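You operate a simulated robot arm through the tools that you are given. There is no shell and no other tool. Be economical: measure what you need, move in short steps, check, and stop when the job is done.

The job below is to be done with a simulated two-armed robot. You get a single attempt, and the scene is never put back.

Task
On the dining table top, fold the tea towel in half.

The check looks at the end state, three seconds after you hand in, the way a careful person would. Anything else that was tipped, shoved, dropped, spilled or broken makes it a failure. Flat cloth is picked up by pressing the open fingertips on it (5 to 10 N) and closing them slowly along it; thin cloth reads only 2 to 8 mm in the jaws.

Robot
Two 7-joint arms with two-finger parallel grippers on one trunk, on a base that drives. Base frame: it is fixed to the floor where the robot stands at the start and does not move with it; the origin is under the middle of the robot, x ahead of it, y to its left, z up. Lengths are in cm, angles in degrees, forces in N, time in s.
The left shoulder is at the start at [7, 16.3, 107], the right one opposite. Places, roughly: dining table top [120, 10, 80]. Payload 3.43 kg a hand.
The tool frame of a hand sits at the grasp point between the pads (the TCP): z along the fingers, y along the line on which they close. The tips reach 3.4 cm beyond it. The gripper opens to 12.8 cm. The fingers are 2.4 cm wide and 1.2 cm thick; the gripper's body (4.8 by 13 cm) begins 9.6 cm behind the TCP.
Orientation is that of the tool frame in the base frame, as a unit quaternion [x, y, z, w]. With the fingers straight down and closing along the base's y, the tool's x points along the base's -x, its y along +y and its z along -z.

Tools
- The arms move only by the tool play_rows. It takes "left_targets", "right_targets" or both (then of equal length, played together; a hand with none holds still); each is text: rows parted by semicolons, each of 6 numbers parted by spaces: the shift along the base's x, y, z in cm, then the turn, a rotation vector about the base's x, y, z in degrees. In form: dx dy dz wx wy wz; .... A call has 1 to 20 rows; each row shifts and turns the commanded pose from where the row before left it. "left_fingers" and "right_fingers" are, for a hand that has rows, the finger opening in cm, from 0 to 12.8, set as the call begins (left out, the last holds). A row lasts 0.2 s, in which the tool goes at most 5 cm and 8.6 degrees; a call with a longer step from one row to the next is refused whole, and so is a gripper value outside its range. Where a pose cannot be reached the arm comes as near as it can. A force on the tool above 40 N (or 10 N above the force at the start of the call, whichever is more), or a blocked arm, ends the call early, and 0.2 s more pass. Each finger travels about 15.3 cm/s and halts on what it meets, pressing with about 20 N; the grip force reading is that of the motor and also rises with nothing between the fingers. The clock runs only during rows and for 0.2 s after the last one: add rows that do not move to give the fingers time. The reply holds the time, the measured pose of the TCP, the force on the tool along the base axes, the opening and the grip force, in the units named above and with some noise, with the torque about the TCP (base axes, N m) and any sound that the robot's microphone picked up, and new pictures: "views" is both (left out), scene, wrist or none (wrist: the cameras of the hands that moved).
- Cameras (640 x 400 px; columns grow to the right, rows downward): "scene" is now at [13.18, 1.39, 128.13]; the picture's right is [0.18, -0.98, 0.00], its down [-0.69, -0.13, -0.71] and it looks along [0.70, 0.13, -0.71] (base axes); focal length 288 px, centre (320, 200). "left" rides on the left gripper at [7.6, 1.1, -16] in its tool frame; the picture's right is [-0.15, 0.99, 0.00], its down [-0.88, -0.13, -0.46] and it looks along [-0.45, -0.07, 0.89] (tool axes); focal length 234 px, centre (320, 200). "right" rides on the right gripper at [7.6, -1.1, -16] in its tool frame; the picture's right is [0.15, 0.99, 0.00], its down [-0.88, 0.13, -0.46] and it looks along [-0.45, 0.07, 0.89] (tool axes); focal length 234 px, centre (320, 200). There is no depth. A picture from a camera that has moved, and an enlarged one, comes with that camera's place and axes in the base frame and with its lens.
- slide_trunk(by): slides the trunk up (or, below 0, down) by that many cm; the arms and the scene camera ride with it, the base frame stays. It gives what a move gives, with no picture.
- base_move(legs): drives the robot by 1 to 6 legs, each [ahead, left, turn to the left] in cm, cm and degrees, along the robot's own axes; the way and the turn of a leg run together, so that a leg with both is an arc; at most 150 cm and 180 degrees a leg. The arms and the cameras ride along, it lands a little off, and it stops where it bumps. It gives what a move gives, and a new picture of the scene camera.
- head_to(pan, tilt): turns the head with the scene camera to pan (to the left, within 86 degrees either way) and tilt (down, from -29 to 69), counted from straight ahead of the robot. It gives what a move gives, and a new picture of the scene camera.
- zoom(camera, box): a new picture of the part [left, top, right, bottom] of that camera's present view, enlarged. The clock stands still meanwhile.
- hand_in(): hands the job in; it is judged then, once.

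Go step by step. Nothing tells you exact positions but the pictures and the camera data: compare them with the known pose of the tool, close in by small moves and look again before you grip or let go. The budget is 120 turns and 260 pictures, counting those below and the enlarged ones. Unless the task says otherwise, let go and move clear before handing in.

The tools are called after ">>>" as a command line: name --argument value ..., lists and objects as JSON in quotes. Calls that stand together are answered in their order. play_rows: Moves the arms, as the interface text tells. Its arguments: {"type":"object","properties":{"left_targets":{"type":"string"},"left_fingers":{"type":"number"},"right_targets":{"type":"string"},"right_fingers":{"type":"number"},"views":{"type":"string","enum":["both","scene","wrist","none"]}},"required":[]} The other tools are called the same way: slide_trunk (by) slides the trunk up or down; base_move (legs) drives the base; head_to (pan, tilt) turns the head that bears the scene camera; zoom (camera, box) takes an enlarged picture of a part of a camera's view; hand_in () hands the job in.

At the start:

```text
t: 0.0
left_position: [40.7, 17.2, 98.99]
left_orientation: [0.0, 1.0, 0.0, 0.0]
left_ft_force: [0.0, 0.0, 0.7]
left_wrist_torque: [0.03, -0.01, -0.01]
left_finger_gap: 12.78
left_gripper_force: 0.1
right_position: [40.81, -16.81, 99.34]
right_orientation: [0.0, 1.0, 0.0, 0.0]
right_ft_force: [0.4, -0.2, 0.3]
right_wrist_torque: [-0.03, -0.03, 0.01]
right_finger_gap: 12.8
right_gripper_force: 0.2
trunk travel left (down, up): [-55.0, 39.0]
robot x, y, heading: [-0.12, -0.11, -0.1]
head pan, tilt: [10.4, 44.8]
```

scene: 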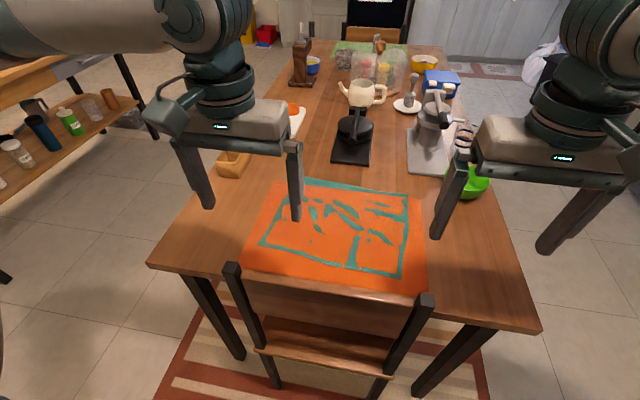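
right: 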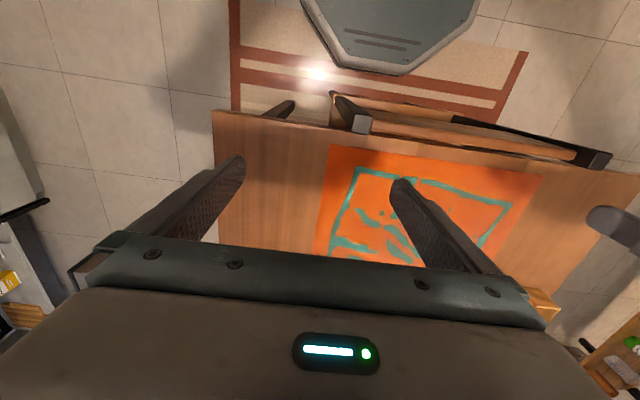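
left: 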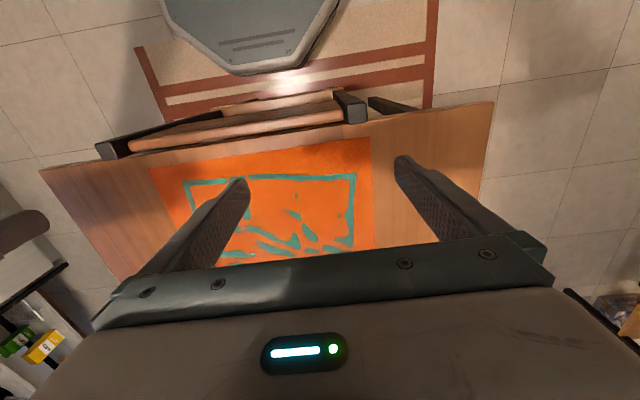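

I see the towel lying near the table's close edge, at about x 42–70, y −14 to 22, with a chair just in front. I'll look closer at its edges before choosing which way to fold.

>>> zoom --camera "scene" --box '[200, 130, 500, 318]'

>>> zoom --camera "left" --box '[40, 60, 500, 348]'

```text
2.13 times, centred on (350, 224) of scene
camera zoom: at [13.18, 1.39, 128.13], right [0.18, -0.98, 0.0], down [-0.69, -0.13, -0.71], along [0.7, 0.13, -0.71], focal length 612 px, centre (256, 149)
```

zoom: 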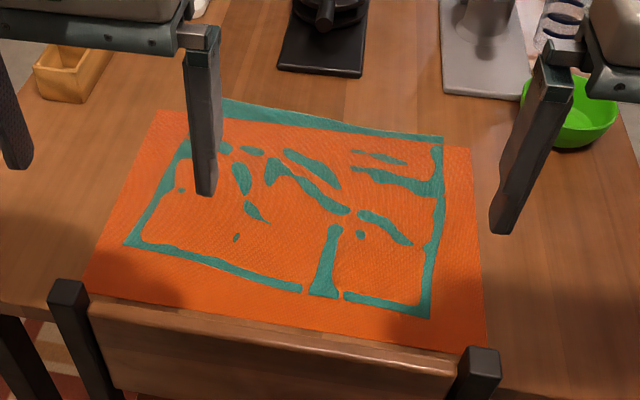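

```text
1.39 times, centred on (270, 204) of left
camera zoom: at [33.09, 18.12, 115.02], right [0.15, 0.99, 0.0], down [0.88, -0.13, 0.46], along [0.45, -0.07, -0.89], focal length 325 px, centre (389, 194)
```

zoom: 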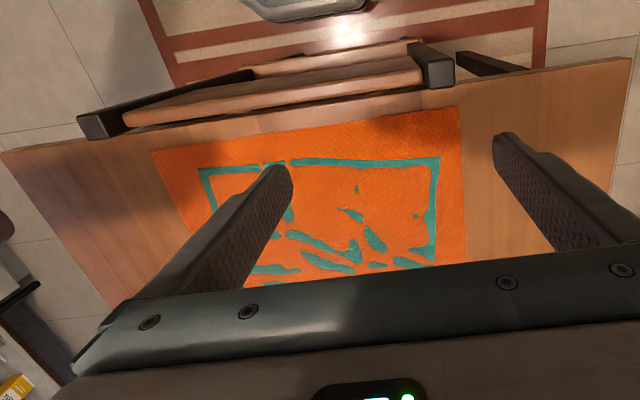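

The far edge shows a teal strip that may be print or a turned hem. I'll move both hands over the towel to see it from the wrist cameras.

>>> play_rows --left_targets "4 1.5 0 0 0 0;4 1.5 0 0 0 0;4 1.5 0 0 0 0;3 1.5 0 0 0 0;0 0 0 0 0 0" --right_targets "4 0 0 0 0 0;4 0 0 0 0 0;4 0 0 0 0 0;3 0 0 0 0 0;0 0 0 0 0 0"

```text
t: 1.2
left_position: [55.77, 23.0, 99.11]
left_orientation: [0.0, 1.0, -0.001, 0.0]
left_ft_force: [-0.5, -0.4, 0.4]
left_wrist_torque: [0.04, -0.02, 0.04]
left_finger_gap: 12.79
left_gripper_force: 0.1
right_position: [55.81, -16.76, 99.31]
right_orientation: [0.0, 1.0, 0.0, 0.0]
right_ft_force: [0.1, -0.2, -0.3]
right_wrist_torque: [0.01, -0.04, 0.01]
right_finger_gap: 12.81
right_gripper_force: 0.1
trunk travel left (down, up): [-55.0, 39.0]
robot x, y, heading: [-0.2, -0.12, -0.1]
head pan, tilt: [10.4, 44.8]
camera scene: at [13.1, 1.35, 128.14], right [0.18, -0.98, 0.0], down [-0.69, -0.13, -0.71], along [0.7, 0.13, -0.7], focal length 288 px, centre (320, 200)
camera right: at [48.13, -17.91, 115.19], right [-0.15, 0.99, 0.0], down [0.88, 0.13, 0.46], along [0.45, 0.07, -0.89], focal length 234 px, centre (320, 200)
camera left: at [48.14, 24.03, 115.06], right [0.15, 0.99, 0.0], down [0.88, -0.13, 0.46], along [0.45, -0.07, -0.89], focal length 234 px, centre (320, 200)
```

scene: 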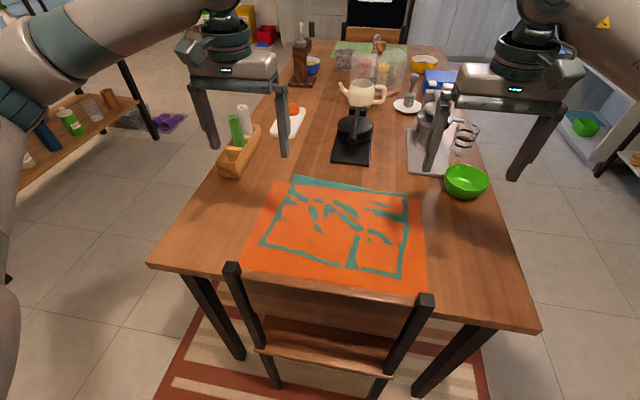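
right: 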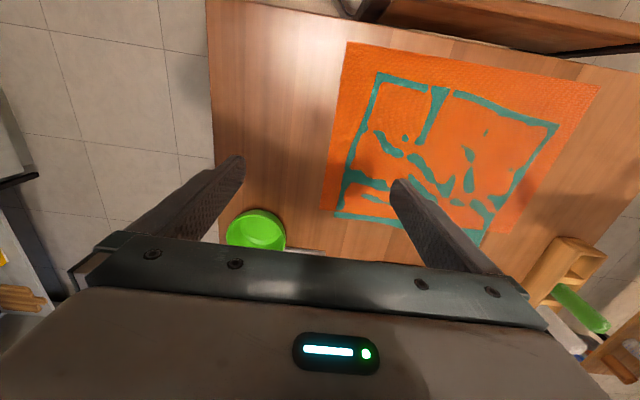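
left: 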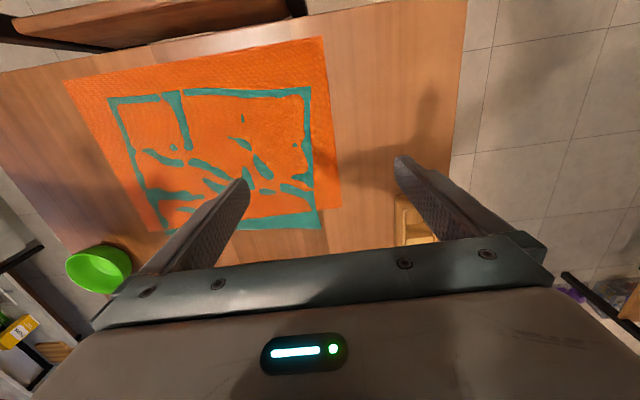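

>>> zoom --camera "scene" --box '[230, 160, 450, 298]'

>>> zoom --camera "right" --box '[300, 30, 620, 260]'

>>> zoom --camera "left" --box '[40, 30, 360, 260]'

```text
2.90 times, centred on (340, 229) of scene
camera zoom: at [13.1, 1.35, 128.14], right [0.18, -0.98, 0.0], down [-0.69, -0.13, -0.71], along [0.7, 0.13, -0.7], focal length 834 px, centre (262, 116)
```

zoom: 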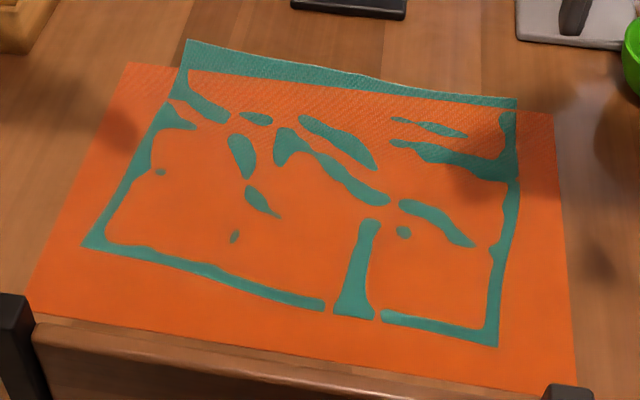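

```text
1.74 times, centred on (460, 145) of right
camera zoom: at [48.13, -17.91, 115.19], right [-0.15, 0.99, 0.0], down [0.88, 0.13, 0.46], along [0.45, 0.07, -0.89], focal length 407 px, centre (76, 296)
```

zoom: 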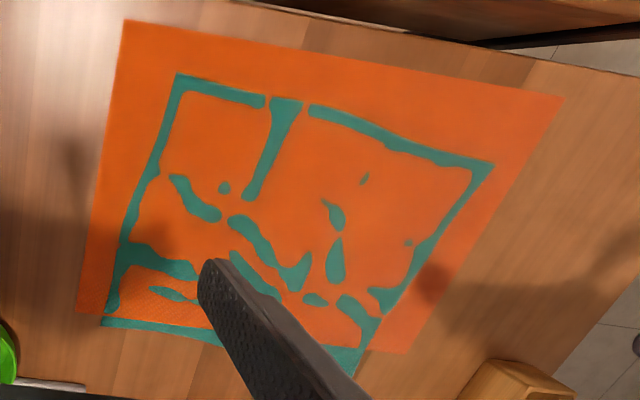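

```text
1.74 times, centred on (200, 145) of left
camera zoom: at [48.14, 24.03, 115.06], right [0.15, 0.99, 0.0], down [0.88, -0.13, 0.46], along [0.45, -0.07, -0.89], focal length 407 px, centre (529, 296)
```

zoom: 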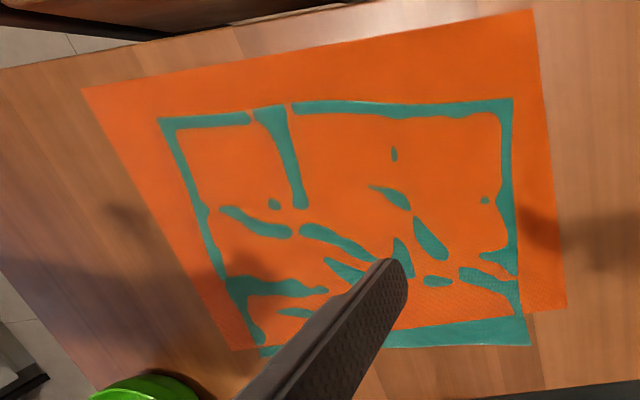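

The teal sheet is a 30 × 24 cm rectangle turned a few degrees, with corners at about [71.5,19], [69,-10.5], [44,-9] and [47,21]. It overhangs the far side of a straight-edged orange mat, so teal is probably the towel. I'll turn the hands so they close across the far edge, and look from close up.

>>> play_rows --left_targets "1.2 -0.5 -0.5 0 0 -7.83;1.2 -0.5 -0.5 0 0 -7.83;1.2 -0.5 -0.5 0 0 -7.83;1.2 -0.5 -0.5 0 0 -7.83;1.2 -0.5 -0.5 0 0 -7.83;1.2 -0.5 -0.5 0 0 -7.83;1.2 -0.5 -0.5 0 0 -7.83;1.2 -0.5 -0.5 0 0 -7.83;1.2 -0.5 -0.5 0 0 -7.83;1.2 -0.5 -0.5 0 0 -7.83;1.2 -0.5 -0.5 0 0 -7.83;1.2 -0.5 -0.5 0 0 -7.83;0 0 0 0 0 0" --right_targets "1.0 0.6 -0.5 0 0 7.17;1.0 0.6 -0.5 0 0 7.17;1.0 0.6 -0.5 0 0 7.17;1.0 0.6 -0.5 0 0 7.17;1.0 0.6 -0.5 0 0 7.17;1.0 0.6 -0.5 0 0 7.17;1.0 0.6 -0.5 0 0 7.17;1.0 0.6 -0.5 0 0 7.17;1.0 0.6 -0.5 0 0 7.17;1.0 0.6 -0.5 0 0 7.17;1.0 0.6 -0.5 0 0 7.17;1.0 0.6 -0.5 0 0 7.17;0 0 0 0 0 0" --left_fingers 5 --right_fingers 5

```text
t: 4.0
left_position: [70.03, 17.15, 93.02]
left_orientation: [0.732, 0.682, 0.0, 0.001]
left_ft_force: [0.6, -0.1, 0.5]
left_wrist_torque: [0.02, 0.0, 0.0]
left_finger_gap: 5.0
left_gripper_force: 0.0
right_position: [63.4, -12.36, 95.55]
right_orientation: [-0.453, 0.892, 0.0, 0.0]
right_ft_force: [-0.1, 0.0, -0.4]
right_wrist_torque: [0.02, -0.01, -0.02]
right_finger_gap: 5.01
right_gripper_force: 0.0
right hand out of reach, approached as far as the arm can: row 8, 9, 10, 11, 12
trunk travel left (down, up): [-55.0, 39.0]
robot x, y, heading: [0.27, -0.44, -0.2]
head pan, tilt: [10.4, 44.8]
camera scene: at [13.16, 1.41, 128.13], right [0.18, -0.98, 0.0], down [-0.69, -0.13, -0.71], along [0.7, 0.13, -0.71], focal length 288 px, centre (320, 200)
camera right: at [59.73, -19.03, 111.43], right [-0.88, 0.47, 0.0], down [0.42, 0.79, 0.46], along [0.21, 0.4, -0.89], focal length 234 px, centre (320, 200)
camera left: at [71.69, 24.54, 109.01], right [0.98, -0.21, 0.0], down [-0.19, -0.87, 0.46], along [-0.1, -0.45, -0.89], focal length 234 px, centre (320, 200)
```

scene: 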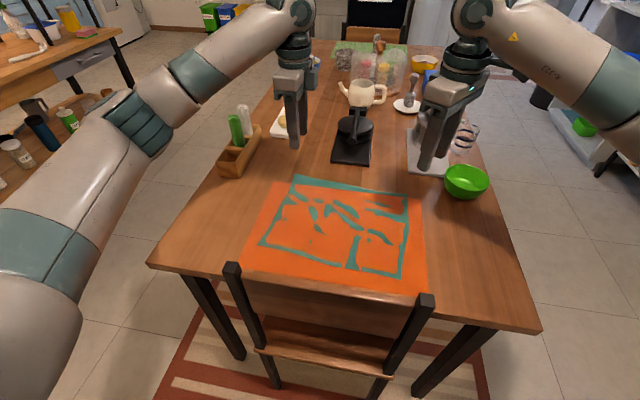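
right: 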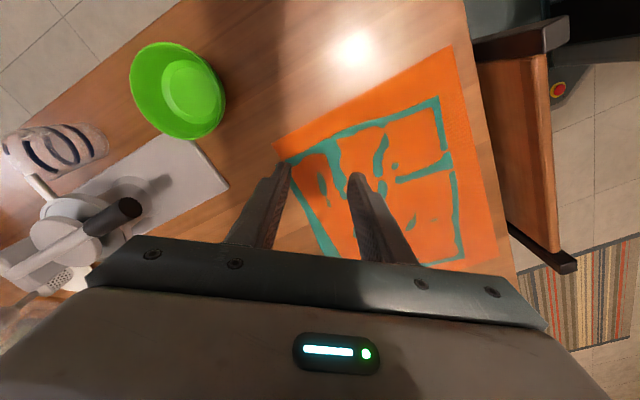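
left: 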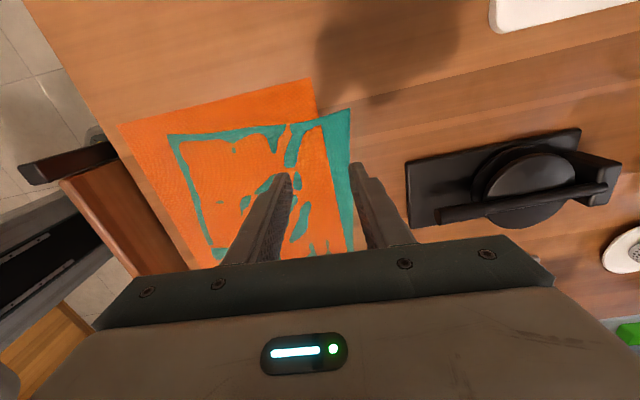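

The right wrist hits its limit at about 53°, which is enough for a diagonal corner pinch. First I'll check whether teal lies over orange.

>>> zoom --camera "left" --box '[220, 70, 400, 250]'

>>> zoom --camera "right" --box '[260, 80, 460, 250]'

```text
2.22 times, centred on (310, 160) of left
camera zoom: at [71.69, 24.54, 109.01], right [0.98, -0.21, 0.0], down [-0.19, -0.87, 0.46], along [-0.1, -0.45, -0.89], focal length 520 px, centre (342, 289)
```

zoom: 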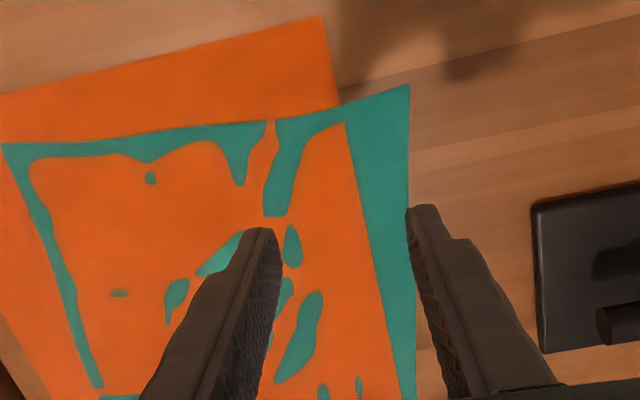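

```text
2.35 times, centred on (360, 165) of right
camera zoom: at [59.73, -19.03, 111.43], right [-0.88, 0.47, 0.0], down [0.42, 0.79, 0.46], along [0.21, 0.4, -0.89], focal length 551 px, centre (226, 282)
```

zoom: 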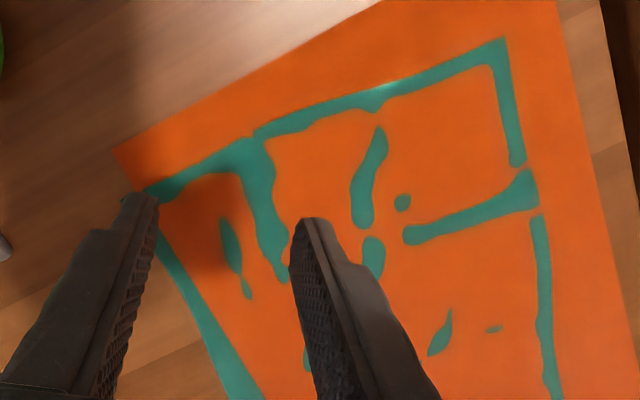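

The teal blobs look like towel weave showing through where it meets a flat mat, and the left corner works out at about [74.6, 20.3] with the table near z 75.5. I'll square the hands to the edge and hover over two grip points on the far strip.

>>> play_rows --left_targets "0.28 -0.05 -0.6 0 0 7.5;0.28 -0.05 -0.6 0 0 7.5;0.28 -0.05 -0.6 0 0 7.5;0.28 -0.05 -0.6 0 0 7.5;0.28 -0.05 -0.6 0 0 7.5;0.28 -0.05 -0.6 0 0 7.5;0.28 -0.05 -0.6 0 0 7.5;0.28 -0.05 -0.6 0 0 7.5;0.28 -0.05 -0.6 0 0 7.5;0.28 -0.05 -0.6 0 0 7.5;0.28 -0.05 -0.6 0 0 7.5;0.28 -0.05 -0.6 0 0 7.5;0 0 0 0 0 0" --right_targets "0 0 0 0 0 -4.8;0 0 0 0 0 -4.8;0 0 0 0 0 -4.8;0 0 0 0 0 -4.8;0 0 0 0 0 -4.8;0 0 0 0 0 -4.8;0 0 0 0 0 -4.8;0 0 0 0 0 -4.8;0 0 0 0 0 -4.8;0 0 0 0 0 -4.8;0 0 0 0 0 -4.8;0 0 0 0 0 -4.8;0 0 0 0 0 0" --left_fingers 4 --right_fingers 4

```text
t: 6.8
left_position: [73.32, 16.4, 85.91]
left_orientation: [0.033, 0.999, -0.001, 0.0]
left_ft_force: [0.1, -0.2, 0.2]
left_wrist_torque: [0.03, 0.02, 0.03]
left_finger_gap: 3.98
left_gripper_force: 0.0
right_position: [63.4, -12.27, 95.78]
right_orientation: [0.033, 0.999, 0.0, 0.0]
right_ft_force: [0.1, 0.3, -0.3]
right_wrist_torque: [-0.02, 0.01, 0.01]
right_finger_gap: 3.96
right_gripper_force: 0.0
trunk travel left (down, up): [-55.0, 39.0]
robot x, y, heading: [-0.07, -0.02, -0.1]
head pan, tilt: [10.4, 44.8]
camera scene: at [13.18, 1.38, 128.13], right [0.18, -0.98, 0.0], down [-0.69, -0.13, -0.71], along [0.7, 0.13, -0.71], focal length 288 px, centre (320, 200)
camera right: at [55.71, -12.85, 111.46], right [-0.08, 1.0, 0.0], down [0.89, 0.07, 0.46], along [0.45, 0.04, -0.89], focal length 234 px, centre (320, 200)
camera left: at [65.96, 18.01, 101.82], right [0.21, 0.98, 0.0], down [0.87, -0.19, 0.46], along [0.45, -0.1, -0.89], focal length 234 px, centre (320, 200)
```

scene: 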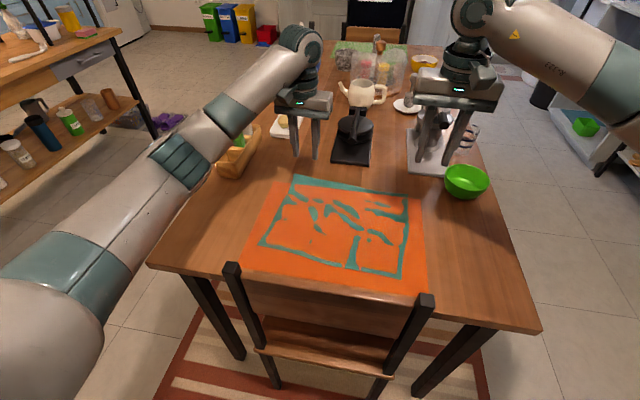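
right: 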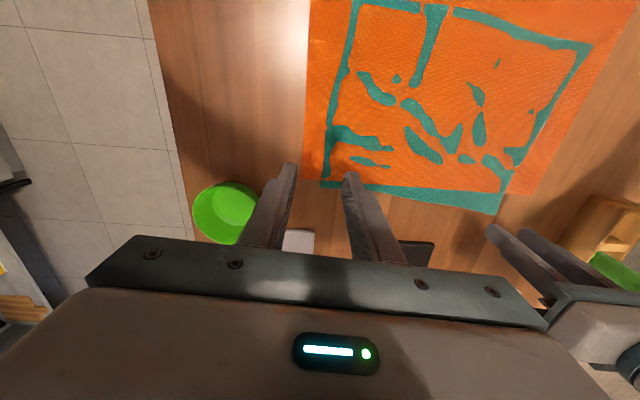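
left: 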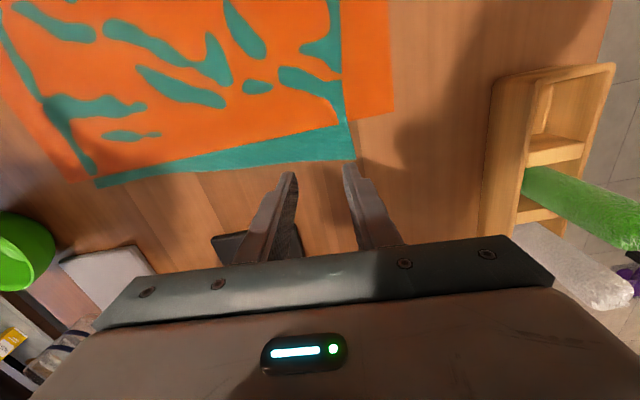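

The far edge now measures consistently from [71.3,−11.3] to [74.6,20.1]. The left hand is over its grip point, so I'll bring the right hand over its own.

>>> play_rows --right_targets "1.24 0.8 -1.6 0 0 0;1.24 0.8 -1.6 0 0 0;1.24 0.8 -1.6 0 0 0;1.24 0.8 -1.6 0 0 0;1.24 0.8 -1.6 0 0 0;1.24 0.8 -1.6 0 0 0;0 0 0 0 0 0" --views "wrist"

>>> play_rows --left_targets "0 0 -1 0 0 0;0 0 -1 0 0 0;0 0 -1 0 0 0;0 0 -1 0 0 0;0 0 -0.5 0 0 0;0 0 -0.5 0 0 0;0 0 0 0 0 0" --views "wrist"

```text
t: 8.4
left_position: [73.49, 16.44, 85.76]
left_orientation: [0.034, 0.999, 0.0, 0.0]
left_ft_force: [-0.6, -1.2, 0.9]
left_wrist_torque: [-0.01, -0.04, 0.01]
left_finger_gap: 3.99
left_gripper_force: 0.0
right_position: [70.71, -7.48, 86.05]
right_orientation: [0.034, 0.999, 0.0, 0.0]
right_ft_force: [-0.5, -0.8, 0.6]
right_wrist_torque: [-0.01, 0.0, -0.01]
right_finger_gap: 3.99
right_gripper_force: 0.0
trunk travel left (down, up): [-55.0, 39.0]
robot x, y, heading: [0.07, -0.12, 0.1]
head pan, tilt: [10.4, 44.8]
camera right: at [63.12, -8.1, 101.95], right [-0.08, 1.0, 0.0], down [0.89, 0.07, 0.46], along [0.45, 0.04, -0.89], focal length 234 px, centre (320, 200)
```

right: 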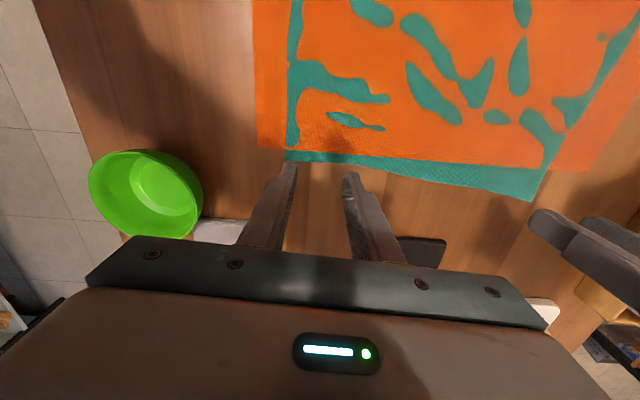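

```text
t: 10.0
left_position: [73.49, 16.47, 80.83]
left_orientation: [0.035, 0.999, -0.001, 0.0]
left_ft_force: [0.5, 0.6, 0.5]
left_wrist_torque: [0.01, -0.02, 0.02]
left_finger_gap: 3.99
left_gripper_force: 0.1
right_position: [70.71, -7.54, 86.07]
right_orientation: [0.033, 0.999, 0.0, -0.001]
right_ft_force: [1.0, 0.0, -0.3]
right_wrist_torque: [0.01, 0.02, 0.0]
right_finger_gap: 4.01
right_gripper_force: 0.1
trunk travel left (down, up): [-55.0, 39.0]
robot x, y, heading: [-0.19, -0.48, 0.1]
head pan, tilt: [10.4, 44.8]
camera left: at [65.93, 18.01, 96.8], right [0.21, 0.98, 0.0], down [0.87, -0.19, 0.46], along [0.45, -0.1, -0.89], focal length 234 px, centre (320, 200)
```

left: 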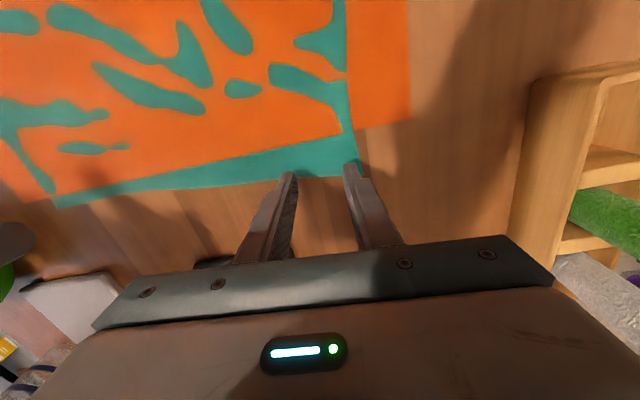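

The left fingertips are at z 77.4, just above the strip. I'll lower the left hand gently to find contact, and bring the right hand down partway.

>>> play_rows --left_targets "0 0 -0.3 0 0 0;0 0 -0.3 0 0 0;0 0 -0.3 0 0 0;0 0 -0.3 0 0 0;0 0 -0.2 0 0 0;0 0 0 0 0 0" --right_targets "0 0 -1 0 0 0;0 0 -1 0 0 0;0 0 -1 0 0 0;0 0 -1 0 0 0;0 0 -1 0 0 0;0 0 0 0 0 0" --views "wrist"

```text
t: 11.4
left_position: [73.46, 16.43, 79.44]
left_orientation: [0.034, 0.999, -0.001, 0.0]
left_ft_force: [-0.2, 0.2, 0.5]
left_wrist_torque: [0.01, 0.04, -0.01]
left_finger_gap: 4.0
left_gripper_force: 0.0
right_position: [70.74, -7.32, 81.01]
right_orientation: [0.033, 0.999, 0.0, 0.0]
right_ft_force: [-0.1, -0.7, -0.6]
right_wrist_torque: [0.0, 0.01, -0.02]
right_finger_gap: 4.0
right_gripper_force: 0.1
trunk travel left (down, up): [-55.0, 39.0]
robot x, y, heading: [-0.25, 0.07, -0.1]
head pan, tilt: [10.4, 44.8]
camera right: at [63.09, -8.05, 96.9], right [-0.08, 1.0, 0.0], down [0.89, 0.07, 0.46], along [0.45, 0.04, -0.89], focal length 234 px, centre (320, 200)
camera left: at [65.94, 18.05, 95.42], right [0.21, 0.98, 0.0], down [0.87, -0.19, 0.46], along [0.44, -0.1, -0.89], focal length 234 px, centre (320, 200)
```

right: 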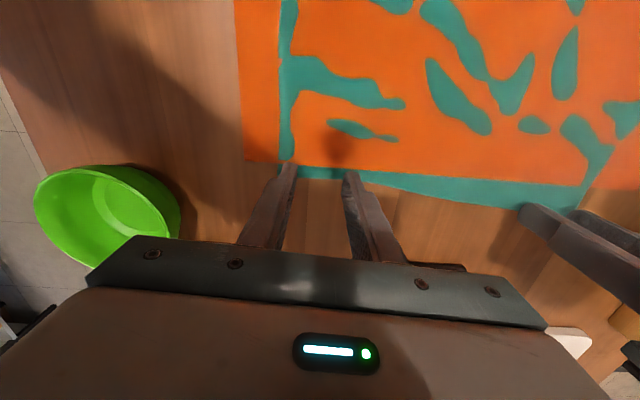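
left: 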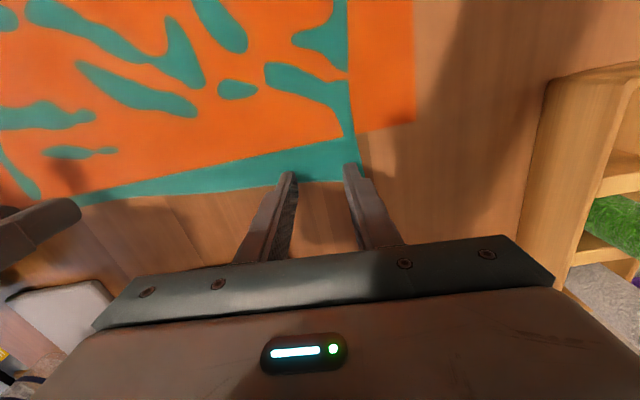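

Still no contact at tip z 76.0. I'll shift the left hand 0.4 cm further onto the cloth and keep descending slowly.

>>> play_rows --left_targets "-0.4 0 -0.2 0 0 0;0 0 -0.2 0 0 0;0 0 -0.2 0 0 0;0 0 -0.2 0 0 0;0 0 0 0 0 0" --right_targets "0 0 -0.4 0 0 0;0 0 -0.4 0 0 0;0 0 -0.4 0 0 0;0 0 -0.4 0 0 0;0 0 0 0 0 0" --views "none"

```text
t: 12.6
left_position: [73.0, 16.37, 78.63]
left_orientation: [0.034, 0.999, -0.001, 0.001]
left_ft_force: [-0.2, -0.4, 0.7]
left_wrist_torque: [-0.01, -0.01, 0.0]
left_finger_gap: 4.01
left_gripper_force: 0.1
right_position: [70.77, -7.34, 79.46]
right_orientation: [0.033, 0.999, 0.001, 0.001]
right_ft_force: [0.2, 0.2, -0.6]
right_wrist_torque: [-0.03, 0.0, 0.01]
right_finger_gap: 3.96
right_gripper_force: 0.1
trunk travel left (down, up): [-55.0, 39.0]
robot x, y, heading: [0.42, 0.01, -0.1]
head pan, tilt: [10.4, 44.8]
```

>>> play_rows --left_targets "0 0 -0.15 0 0 0;0 0 -0.15 0 0 0;0 0 -0.15 0 0 0;0 0 0 0 0 0" --right_targets "0 0 -0.3 0 0 0;0 0 -0.3 0 0 0;0 0 -0.3 0 0 0;0 0 0 0 0 0" --views "wrist"

```text
t: 13.6
left_position: [73.13, 16.39, 78.42]
left_orientation: [0.034, 0.999, -0.001, 0.003]
left_ft_force: [5.8, 1.3, 23.7]
left_wrist_torque: [0.35, -0.18, -0.08]
left_finger_gap: 4.02
left_gripper_force: 0.1
right_position: [70.61, -7.39, 78.69]
right_orientation: [0.033, 0.999, 0.0, 0.001]
right_ft_force: [0.4, 0.9, -1.1]
right_wrist_torque: [0.01, -0.02, -0.02]
right_finger_gap: 3.96
right_gripper_force: 0.1
trunk travel left (down, up): [-55.0, 39.0]
robot x, y, heading: [-0.0, 0.2, 0.1]
head pan, tilt: [10.4, 44.8]
camera right: at [62.95, -8.08, 94.56], right [-0.08, 1.0, 0.0], down [0.89, 0.07, 0.46], along [0.46, 0.04, -0.89], focal length 234 px, centre (320, 200)
camera left: at [65.43, 18.01, 94.48], right [0.21, 0.98, 0.0], down [0.87, -0.19, 0.46], along [0.45, -0.1, -0.89], focal length 234 px, centre (320, 200)
```

right: 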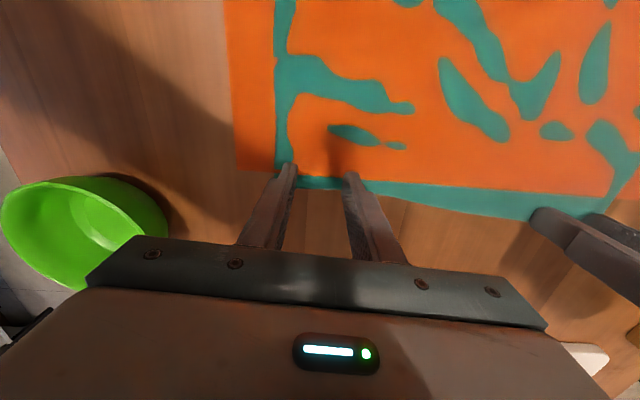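
left: 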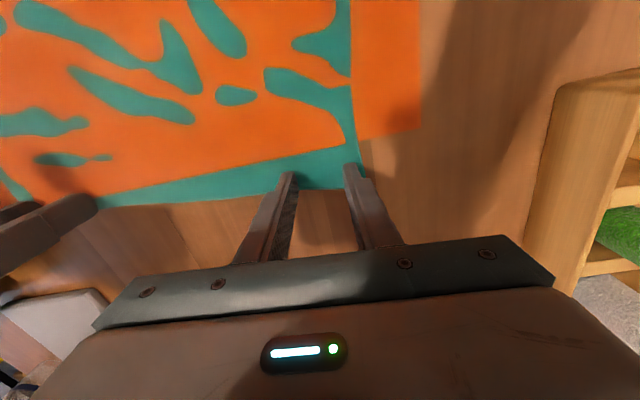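

The left hand touches down at TCP z ≈ 78.45. I'll ease it to a light press and bring the right hand to the same press.

>>> play_rows --left_targets "0 0 0.15 0 0 0;0 0 0 0 0 0" --right_targets "0 0 -0.15 0 0 0;0 0 -0.1 0 0 0" --views "none"

```text
t: 14.2
left_position: [72.99, 16.47, 78.58]
left_orientation: [0.033, 0.999, 0.0, 0.001]
left_ft_force: [5.0, 0.3, 20.4]
left_wrist_torque: [0.18, -0.21, -0.04]
left_finger_gap: 4.0
left_gripper_force: 0.1
right_position: [70.58, -7.38, 78.49]
right_orientation: [0.032, 0.999, 0.001, 0.002]
right_ft_force: [-1.6, -1.0, 7.8]
right_wrist_torque: [-0.05, 0.1, -0.01]
right_finger_gap: 4.0
right_gripper_force: 0.1
trunk travel left (down, up): [-55.0, 39.0]
robot x, y, heading: [0.18, 0.27, -0.3]
head pan, tilt: [10.4, 44.8]
```

The right press is good at 8 N, while the left is a bit high at 20 N. I'll ease the left and begin closing in small steps.

>>> play_rows --left_targets "0 0 0.1 0 0 0;0 0 0 0 0 0" --right_targets "0 0 0 0 0 0;0 0 0 0 0 0" --left_fingers 3.5 --right_fingers 3.5 --views "none"

```text
t: 14.8
left_position: [72.78, 16.45, 78.51]
left_orientation: [0.034, 0.999, 0.0, 0.0]
left_ft_force: [-1.2, -2.1, 13.4]
left_wrist_torque: [0.02, 0.0, -0.02]
left_finger_gap: 3.36
left_gripper_force: 0.0
right_position: [70.69, -7.45, 78.47]
right_orientation: [0.033, 0.999, 0.001, 0.002]
right_ft_force: [0.3, 0.4, 11.7]
right_wrist_torque: [-0.07, 0.0, 0.01]
right_finger_gap: 3.37
right_gripper_force: 0.0
trunk travel left (down, up): [-55.0, 39.0]
robot x, y, heading: [0.12, -0.22, -0.2]
head pan, tilt: [10.4, 44.8]
```

>>> play_rows --left_targets "0 0 0.03 0 0 0;0 0 0 0 0 0" --right_targets "0 0 0.03 0 0 0;0 0 0 0 0 0" --left_fingers 2.6 --right_fingers 2.6 --views "wrist"

```text
t: 15.4
left_position: [72.87, 16.39, 78.63]
left_orientation: [0.033, 0.999, 0.0, 0.001]
left_ft_force: [0.1, -2.4, 6.1]
left_wrist_torque: [0.01, 0.01, 0.03]
left_finger_gap: 2.57
left_gripper_force: 0.1
right_position: [70.69, -7.39, 78.51]
right_orientation: [0.032, 0.999, 0.0, 0.002]
right_ft_force: [0.0, 3.3, 16.1]
right_wrist_torque: [-0.02, 0.0, 0.0]
right_finger_gap: 2.5
right_gripper_force: 0.0
trunk travel left (down, up): [-55.0, 39.0]
robot x, y, heading: [-0.09, -0.05, -0.1]
head pan, tilt: [10.4, 44.8]
camera right: at [62.94, -8.03, 94.36], right [-0.08, 1.0, 0.0], down [0.89, 0.07, 0.46], along [0.46, 0.04, -0.89], focal length 234 px, centre (320, 200)
camera left: at [65.33, 18.06, 94.53], right [0.21, 0.98, 0.0], down [0.87, -0.19, 0.46], along [0.45, -0.1, -0.89], focal length 234 px, centre (320, 200)
```

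right: 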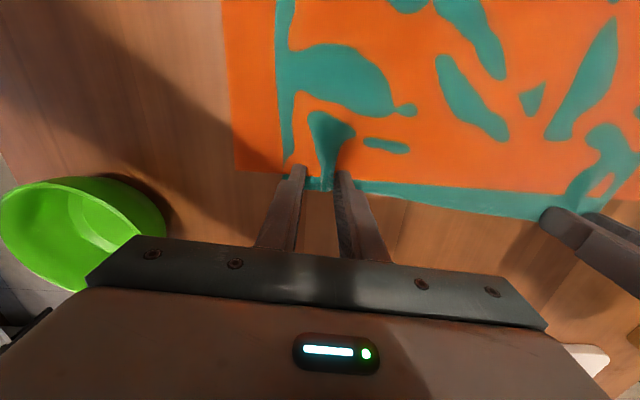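
left: 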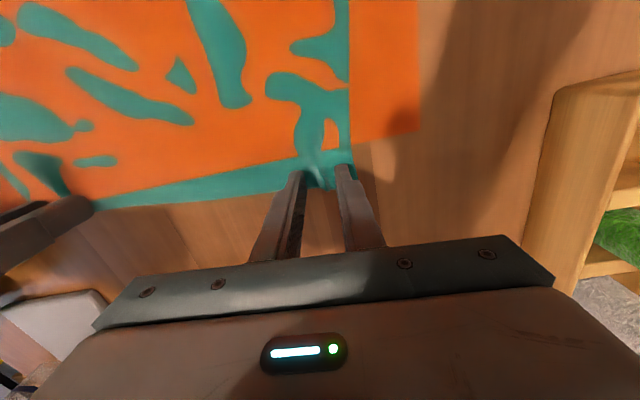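

The ridges forming between the fingers are teal and rise out of the orange, so teal is the towel and it lies over the mat. I'll keep closing.

>>> play_rows --left_targets "0 0 0 0 0 0;0 0 0 0 0 0" --right_targets "0 0 0.07 0 0 0;0 0 0 0 0 0" --left_fingers 1.7 --right_fingers 1.7 --views "none"

>>> play_rows --left_targets "0 0 0 0 0 0;0 0 0 0 0 0" --right_targets "0 0 0.02 0 0 0;0 0 0 0 0 0" --left_fingers 0.9 --right_fingers 0.9 --views "none"

>>> play_rows --left_targets "0 0 0 0 0 0;0 0 0 0 0 0;0 0 0 0 0 0" --right_targets "0 0 0 0 0 0;0 0 0 0 0 0;0 0 0 0 0 0" --left_fingers 0 --right_fingers 0 --views "wrist"

```text
t: 16.0
left_position: [72.86, 16.52, 78.49]
left_orientation: [0.034, 0.999, -0.001, 0.0]
left_ft_force: [-0.9, -0.1, 3.1]
left_wrist_torque: [-0.06, -0.01, 0.0]
left_finger_gap: 1.75
left_gripper_force: 0.3
right_position: [70.68, -7.5, 78.52]
right_orientation: [0.034, 0.999, 0.0, 0.001]
right_ft_force: [-1.6, 2.7, 15.8]
right_wrist_torque: [0.07, -0.03, 0.01]
right_finger_gap: 1.63
right_gripper_force: 0.0
trunk travel left (down, up): [-55.0, 39.0]
robot x, y, heading: [0.41, 0.03, 0.1]
head pan, tilt: [10.4, 44.8]
```

```text
t: 16.6
left_position: [72.96, 16.63, 78.64]
left_orientation: [0.034, 0.999, -0.001, 0.001]
left_ft_force: [0.7, -0.6, 6.3]
left_wrist_torque: [-0.06, 0.02, -0.01]
left_finger_gap: 0.95
left_gripper_force: 0.0
right_position: [70.62, -7.32, 78.47]
right_orientation: [0.033, 0.999, 0.0, 0.002]
right_ft_force: [0.1, 4.9, 14.4]
right_wrist_torque: [0.15, -0.05, 0.01]
right_finger_gap: 0.94
right_gripper_force: 0.1
trunk travel left (down, up): [-55.0, 39.0]
robot x, y, heading: [-0.02, -0.07, -0.1]
head pan, tilt: [10.4, 44.8]
```

```text
t: 17.4
left_position: [72.96, 16.46, 78.74]
left_orientation: [0.034, 0.999, -0.001, 0.001]
left_ft_force: [-0.5, -1.7, 9.5]
left_wrist_torque: [-0.09, -0.04, -0.01]
left_finger_gap: 0.0
left_gripper_force: 19.8
right_position: [70.56, -7.42, 78.45]
right_orientation: [0.033, 0.999, 0.0, 0.001]
right_ft_force: [1.1, 5.5, 13.0]
right_wrist_torque: [0.15, -0.05, 0.02]
right_finger_gap: 0.22
right_gripper_force: 20.4
trunk travel left (down, up): [-55.0, 39.0]
robot x, y, heading: [-0.33, -0.01, -0.1]
head pan, tilt: [10.4, 44.8]
camera right: at [62.95, -8.02, 94.39], right [-0.08, 1.0, 0.0], down [0.89, 0.07, 0.46], along [0.46, 0.04, -0.89], focal length 234 px, centre (320, 200)
camera left: at [65.36, 18.06, 94.62], right [0.21, 0.98, 0.0], down [0.87, -0.19, 0.46], along [0.45, -0.1, -0.89], focal length 234 px, centre (320, 200)
```

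right: 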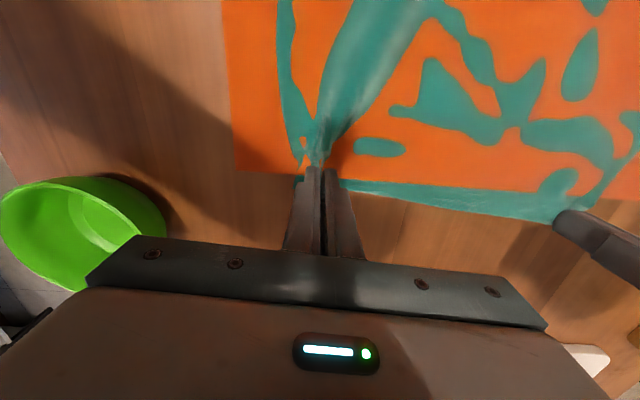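
left: 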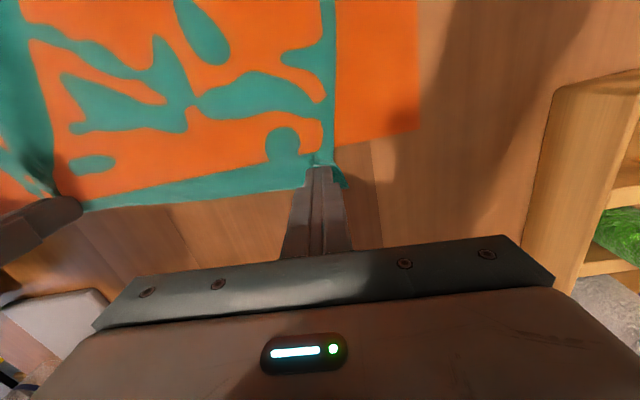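

The right hand holds cloth at 2.2 mm. The left slipped off and reads 0.0, so I'll lift it slightly, reopen, and look before retrying.

>>> play_rows --left_targets "0 0 1 0 0 0;0 0 1 0 0 0" --views "none"

>>> play_rows --left_targets "0 0 0 0 0 0;0 0 0 0 0 0;0 0 0 0 0 0" --left_fingers 4 --views "wrist"

```text
t: 18.0
left_position: [72.85, 16.57, 80.49]
left_orientation: [0.033, 0.999, 0.0, 0.001]
left_ft_force: [0.3, 0.5, -0.3]
left_wrist_torque: [0.02, 0.01, -0.01]
left_finger_gap: 0.0
left_gripper_force: 19.8
right_position: [70.67, -7.35, 78.67]
right_orientation: [0.033, 0.999, 0.0, 0.001]
right_ft_force: [-1.5, 2.9, 17.4]
right_wrist_torque: [0.08, 0.06, 0.0]
right_finger_gap: 0.21
right_gripper_force: 19.7
trunk travel left (down, up): [-55.0, 39.0]
robot x, y, heading: [0.38, -0.21, -0.2]
head pan, tilt: [10.4, 44.8]
```

```text
t: 18.8
left_position: [72.83, 16.4, 80.59]
left_orientation: [0.034, 0.999, -0.001, 0.001]
left_ft_force: [-0.3, -0.2, 0.2]
left_wrist_torque: [-0.01, -0.02, 0.01]
left_finger_gap: 4.03
left_gripper_force: 0.0
right_position: [70.74, -7.43, 78.65]
right_orientation: [0.033, 0.999, 0.0, 0.002]
right_ft_force: [-2.4, 2.6, 18.8]
right_wrist_torque: [0.08, 0.0, 0.02]
right_finger_gap: 0.24
right_gripper_force: 20.3
trunk travel left (down, up): [-55.0, 39.0]
robot x, y, heading: [0.01, -0.34, -0.2]
head pan, tilt: [10.4, 44.8]
camera left: at [65.34, 18.07, 96.54], right [0.21, 0.98, 0.0], down [0.87, -0.19, 0.46], along [0.45, -0.1, -0.89], focal length 234 px, centre (320, 200)
```

left: 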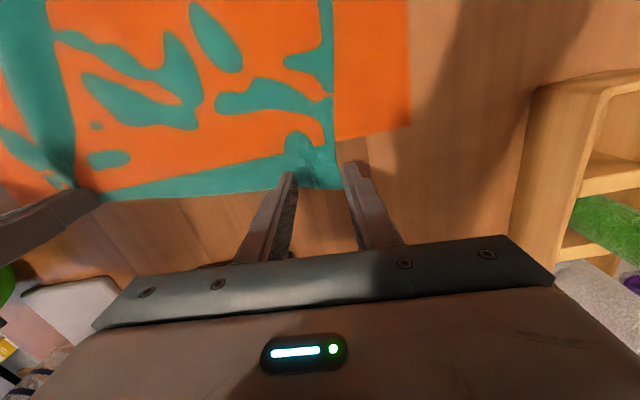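

The slip pulled the left corner inward to about y 18. I'll shift the left hand 2.4 cm toward the middle and press again.

>>> play_rows --left_targets "0 -1.2 0 0 0 0;0 -1.2 0 0 0 0;0 0 -1 0 0 0;0 0 -0.6 0 0 0;0 0 -0.3 0 0 0;0 0 -0.15 0 0 0;0 0 0 0 0 0" --views "wrist"

```text
t: 20.4
left_position: [72.94, 14.06, 78.6]
left_orientation: [0.034, 0.999, -0.001, 0.001]
left_ft_force: [-0.2, 0.0, 1.9]
left_wrist_torque: [0.0, -0.02, -0.03]
left_finger_gap: 3.98
left_gripper_force: 0.0
right_position: [70.68, -7.35, 78.57]
right_orientation: [0.034, 0.999, 0.0, 0.001]
right_ft_force: [-1.9, 3.6, 17.8]
right_wrist_torque: [0.08, 0.04, -0.01]
right_finger_gap: 0.23
right_gripper_force: 19.9
trunk travel left (down, up): [-55.0, 39.0]
robot x, y, heading: [0.16, -0.0, 0.1]
head pan, tilt: [10.4, 44.8]
camera left: at [65.39, 15.66, 94.54], right [0.21, 0.98, 0.0], down [0.87, -0.19, 0.46], along [0.45, -0.1, -0.89], focal length 234 px, centre (320, 200)
```

left: 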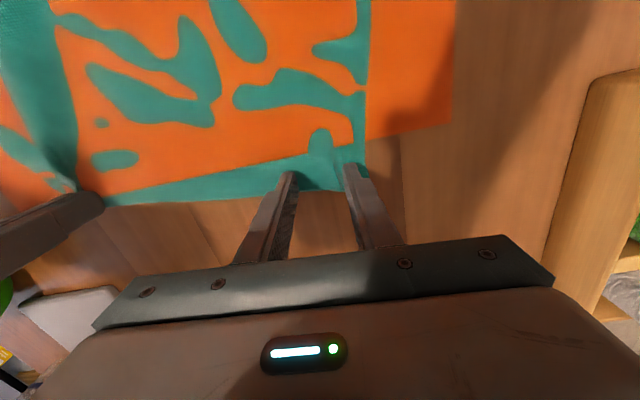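

Both left fingers are on the strip again. I'll press a little more and close in steps.

>>> play_rows --left_targets "0 0 -0.13 0 0 0;0 0 0 0 0 0" --views "none"

>>> play_rows --left_targets "0 0 0 0 0 0;0 0 0 0 0 0" --left_fingers 3.3 --views "none"

```text
t: 21.0
left_position: [72.99, 14.01, 78.53]
left_orientation: [0.033, 0.999, -0.001, 0.002]
left_ft_force: [-0.3, 0.7, 11.0]
left_wrist_torque: [0.08, -0.02, -0.02]
left_finger_gap: 3.98
left_gripper_force: 0.1
right_position: [70.58, -7.38, 78.63]
right_orientation: [0.033, 0.999, 0.0, 0.0]
right_ft_force: [1.2, 3.2, 12.9]
right_wrist_torque: [0.12, -0.06, 0.03]
right_finger_gap: 0.24
right_gripper_force: 19.8
trunk travel left (down, up): [-55.0, 39.0]
robot x, y, heading: [-0.03, 0.13, 0.3]
head pan, tilt: [10.4, 44.8]
```

```text
t: 21.6
left_position: [72.83, 14.03, 78.6]
left_orientation: [0.034, 0.999, -0.001, 0.002]
left_ft_force: [-0.1, -1.8, 15.9]
left_wrist_torque: [0.05, -0.07, -0.04]
left_finger_gap: 3.17
left_gripper_force: 0.1
right_position: [70.59, -7.35, 78.56]
right_orientation: [0.033, 0.999, 0.0, 0.001]
right_ft_force: [1.2, 4.2, 10.7]
right_wrist_torque: [0.1, -0.05, 0.04]
right_finger_gap: 0.22
right_gripper_force: 20.0
trunk travel left (down, up): [-55.0, 39.0]
robot x, y, heading: [-0.18, -0.15, -0.0]
head pan, tilt: [10.4, 44.8]
```

>>> play_rows --left_targets "0 0 0 0 0 0;0 0 0 0 0 0" --left_fingers 2.4 --views "none"

>>> play_rows --left_targets "0 0 0 0 0 0;0 0 0 0 0 0" --left_fingers 1.5 --views "none"

>>> play_rows --left_targets "0 0 0 0 0 0;0 0 0 0 0 0" --left_fingers 0.8 --views "none"

>>> play_rows --left_targets "0 0 0 0 0 0;0 0 0 0 0 0;0 0 0 0 0 0" --left_fingers 0 --views "wrist"

```text
t: 22.2
left_position: [72.92, 14.08, 78.62]
left_orientation: [0.033, 0.999, -0.001, 0.001]
left_ft_force: [1.2, -3.1, 19.0]
left_wrist_torque: [-0.04, -0.06, -0.01]
left_finger_gap: 2.34
left_gripper_force: 0.1
right_position: [70.61, -7.44, 78.48]
right_orientation: [0.032, 0.999, 0.0, 0.001]
right_ft_force: [1.7, 3.5, 8.3]
right_wrist_torque: [0.16, -0.04, 0.04]
right_finger_gap: 0.23
right_gripper_force: 19.9
trunk travel left (down, up): [-55.0, 39.0]
robot x, y, heading: [0.08, 0.32, 0.0]
head pan, tilt: [10.4, 44.8]
```

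```text
t: 22.8
left_position: [72.89, 14.02, 78.5]
left_orientation: [0.034, 0.999, -0.001, 0.001]
left_ft_force: [-0.4, -5.5, 21.3]
left_wrist_torque: [-0.08, -0.04, -0.02]
left_finger_gap: 1.55
left_gripper_force: 0.5
right_position: [70.49, -7.38, 78.53]
right_orientation: [0.033, 0.999, 0.0, 0.001]
right_ft_force: [2.4, 5.4, 6.9]
right_wrist_torque: [0.18, -0.1, 0.02]
right_finger_gap: 0.25
right_gripper_force: 20.0
trunk travel left (down, up): [-55.0, 39.0]
robot x, y, heading: [0.07, -0.0, 0.1]
head pan, tilt: [10.4, 44.8]
```

```text
t: 23.4
left_position: [72.89, 14.03, 78.61]
left_orientation: [0.034, 0.999, -0.001, 0.001]
left_ft_force: [-0.7, -7.4, 22.5]
left_wrist_torque: [-0.27, 0.0, 0.06]
left_finger_gap: 0.72
left_gripper_force: 9.3
right_position: [70.58, -7.4, 78.55]
right_orientation: [0.033, 0.999, 0.001, 0.0]
right_ft_force: [-0.3, 9.7, 4.2]
right_wrist_torque: [0.39, 0.02, 0.0]
right_finger_gap: 0.23
right_gripper_force: 20.6
trunk travel left (down, up): [-55.0, 39.0]
robot x, y, heading: [-0.12, -0.23, 0.2]
head pan, tilt: [10.4, 44.8]
```

```text
t: 24.2
left_position: [72.9, 13.98, 78.56]
left_orientation: [0.034, 0.999, -0.001, 0.002]
left_ft_force: [-1.5, -10.5, 24.2]
left_wrist_torque: [-0.33, -0.03, 0.07]
left_finger_gap: 0.36
left_gripper_force: 20.6
right_position: [70.46, -7.51, 78.63]
right_orientation: [0.033, 0.999, 0.001, 0.001]
right_ft_force: [0.7, 12.2, 2.3]
right_wrist_torque: [0.43, -0.02, -0.03]
right_finger_gap: 0.21
right_gripper_force: 20.3
trunk travel left (down, up): [-55.0, 39.0]
robot x, y, heading: [0.24, -0.09, -0.0]
head pan, tilt: [10.4, 44.8]
camera left: at [65.32, 15.58, 94.49], right [0.21, 0.98, 0.0], down [0.87, -0.19, 0.46], along [0.45, -0.1, -0.89], focal length 234 px, centre (320, 200)
```

left: 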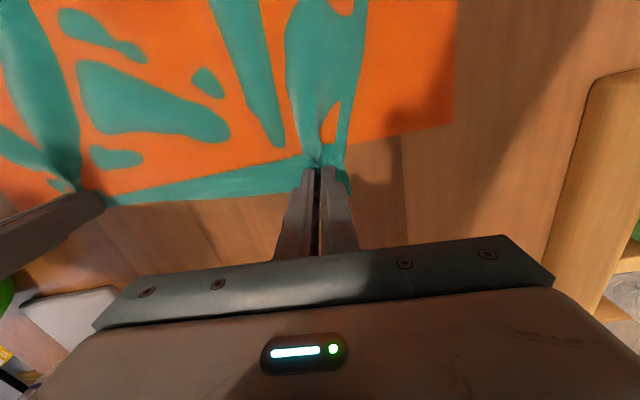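

Both hands hold cloth, left at 3.6 mm and right at 2.1 mm, with a little sideways tension. I'll lift slightly, ease the hands together, and check.

>>> play_rows --left_targets "-0.1 -0.2 0.8 0 0 0;-0.1 -0.1 0.8 0 0 0;-0.2 0 1.2 0 0 0;0 0 0 0 0 0" --right_targets "-0.1 0.2 0.8 0 0 0;-0.1 0.1 0.8 0 0 0;-0.2 0 1.2 0 0 0;0 0 0 0 0 0"

```text
t: 25.2
left_position: [72.59, 13.73, 80.97]
left_orientation: [0.034, 0.999, 0.0, -0.001]
left_ft_force: [-1.0, -5.1, -0.5]
left_wrist_torque: [-0.19, 0.05, 0.0]
left_finger_gap: 0.32
left_gripper_force: 20.1
right_position: [70.33, -7.24, 81.33]
right_orientation: [0.034, 0.999, 0.0, 0.0]
right_ft_force: [0.4, 4.4, 0.0]
right_wrist_torque: [0.19, 0.0, -0.01]
right_finger_gap: 0.21
right_gripper_force: 19.3
trunk travel left (down, up): [-55.0, 39.0]
robot x, y, heading: [0.01, 0.43, 0.1]
head pan, tilt: [10.4, 44.8]
camera scene: at [13.21, 1.37, 128.12], right [0.18, -0.98, 0.0], down [-0.69, -0.13, -0.71], along [0.7, 0.13, -0.71], focal length 288 px, centre (320, 200)
camera right: at [62.75, -7.77, 97.05], right [-0.08, 1.0, 0.0], down [0.89, 0.07, 0.46], along [0.45, 0.04, -0.89], focal length 234 px, centre (320, 200)
camera left: at [65.17, 15.36, 97.01], right [0.21, 0.98, 0.0], down [0.87, -0.19, 0.45], along [0.44, -0.1, -0.89], focal length 234 px, centre (320, 200)
```

scene: 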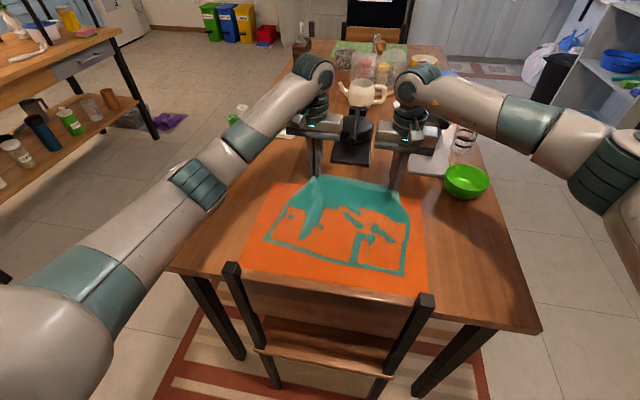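
right: 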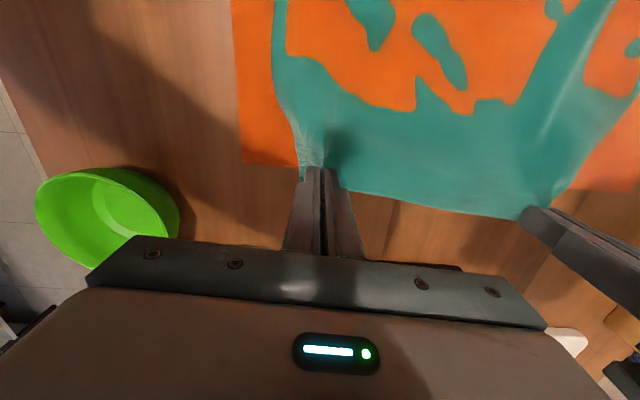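
left: 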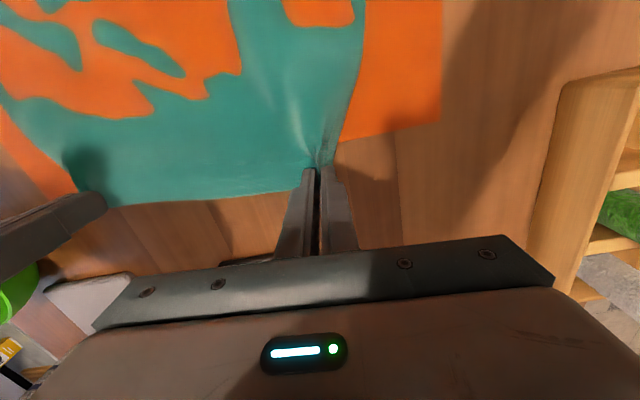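

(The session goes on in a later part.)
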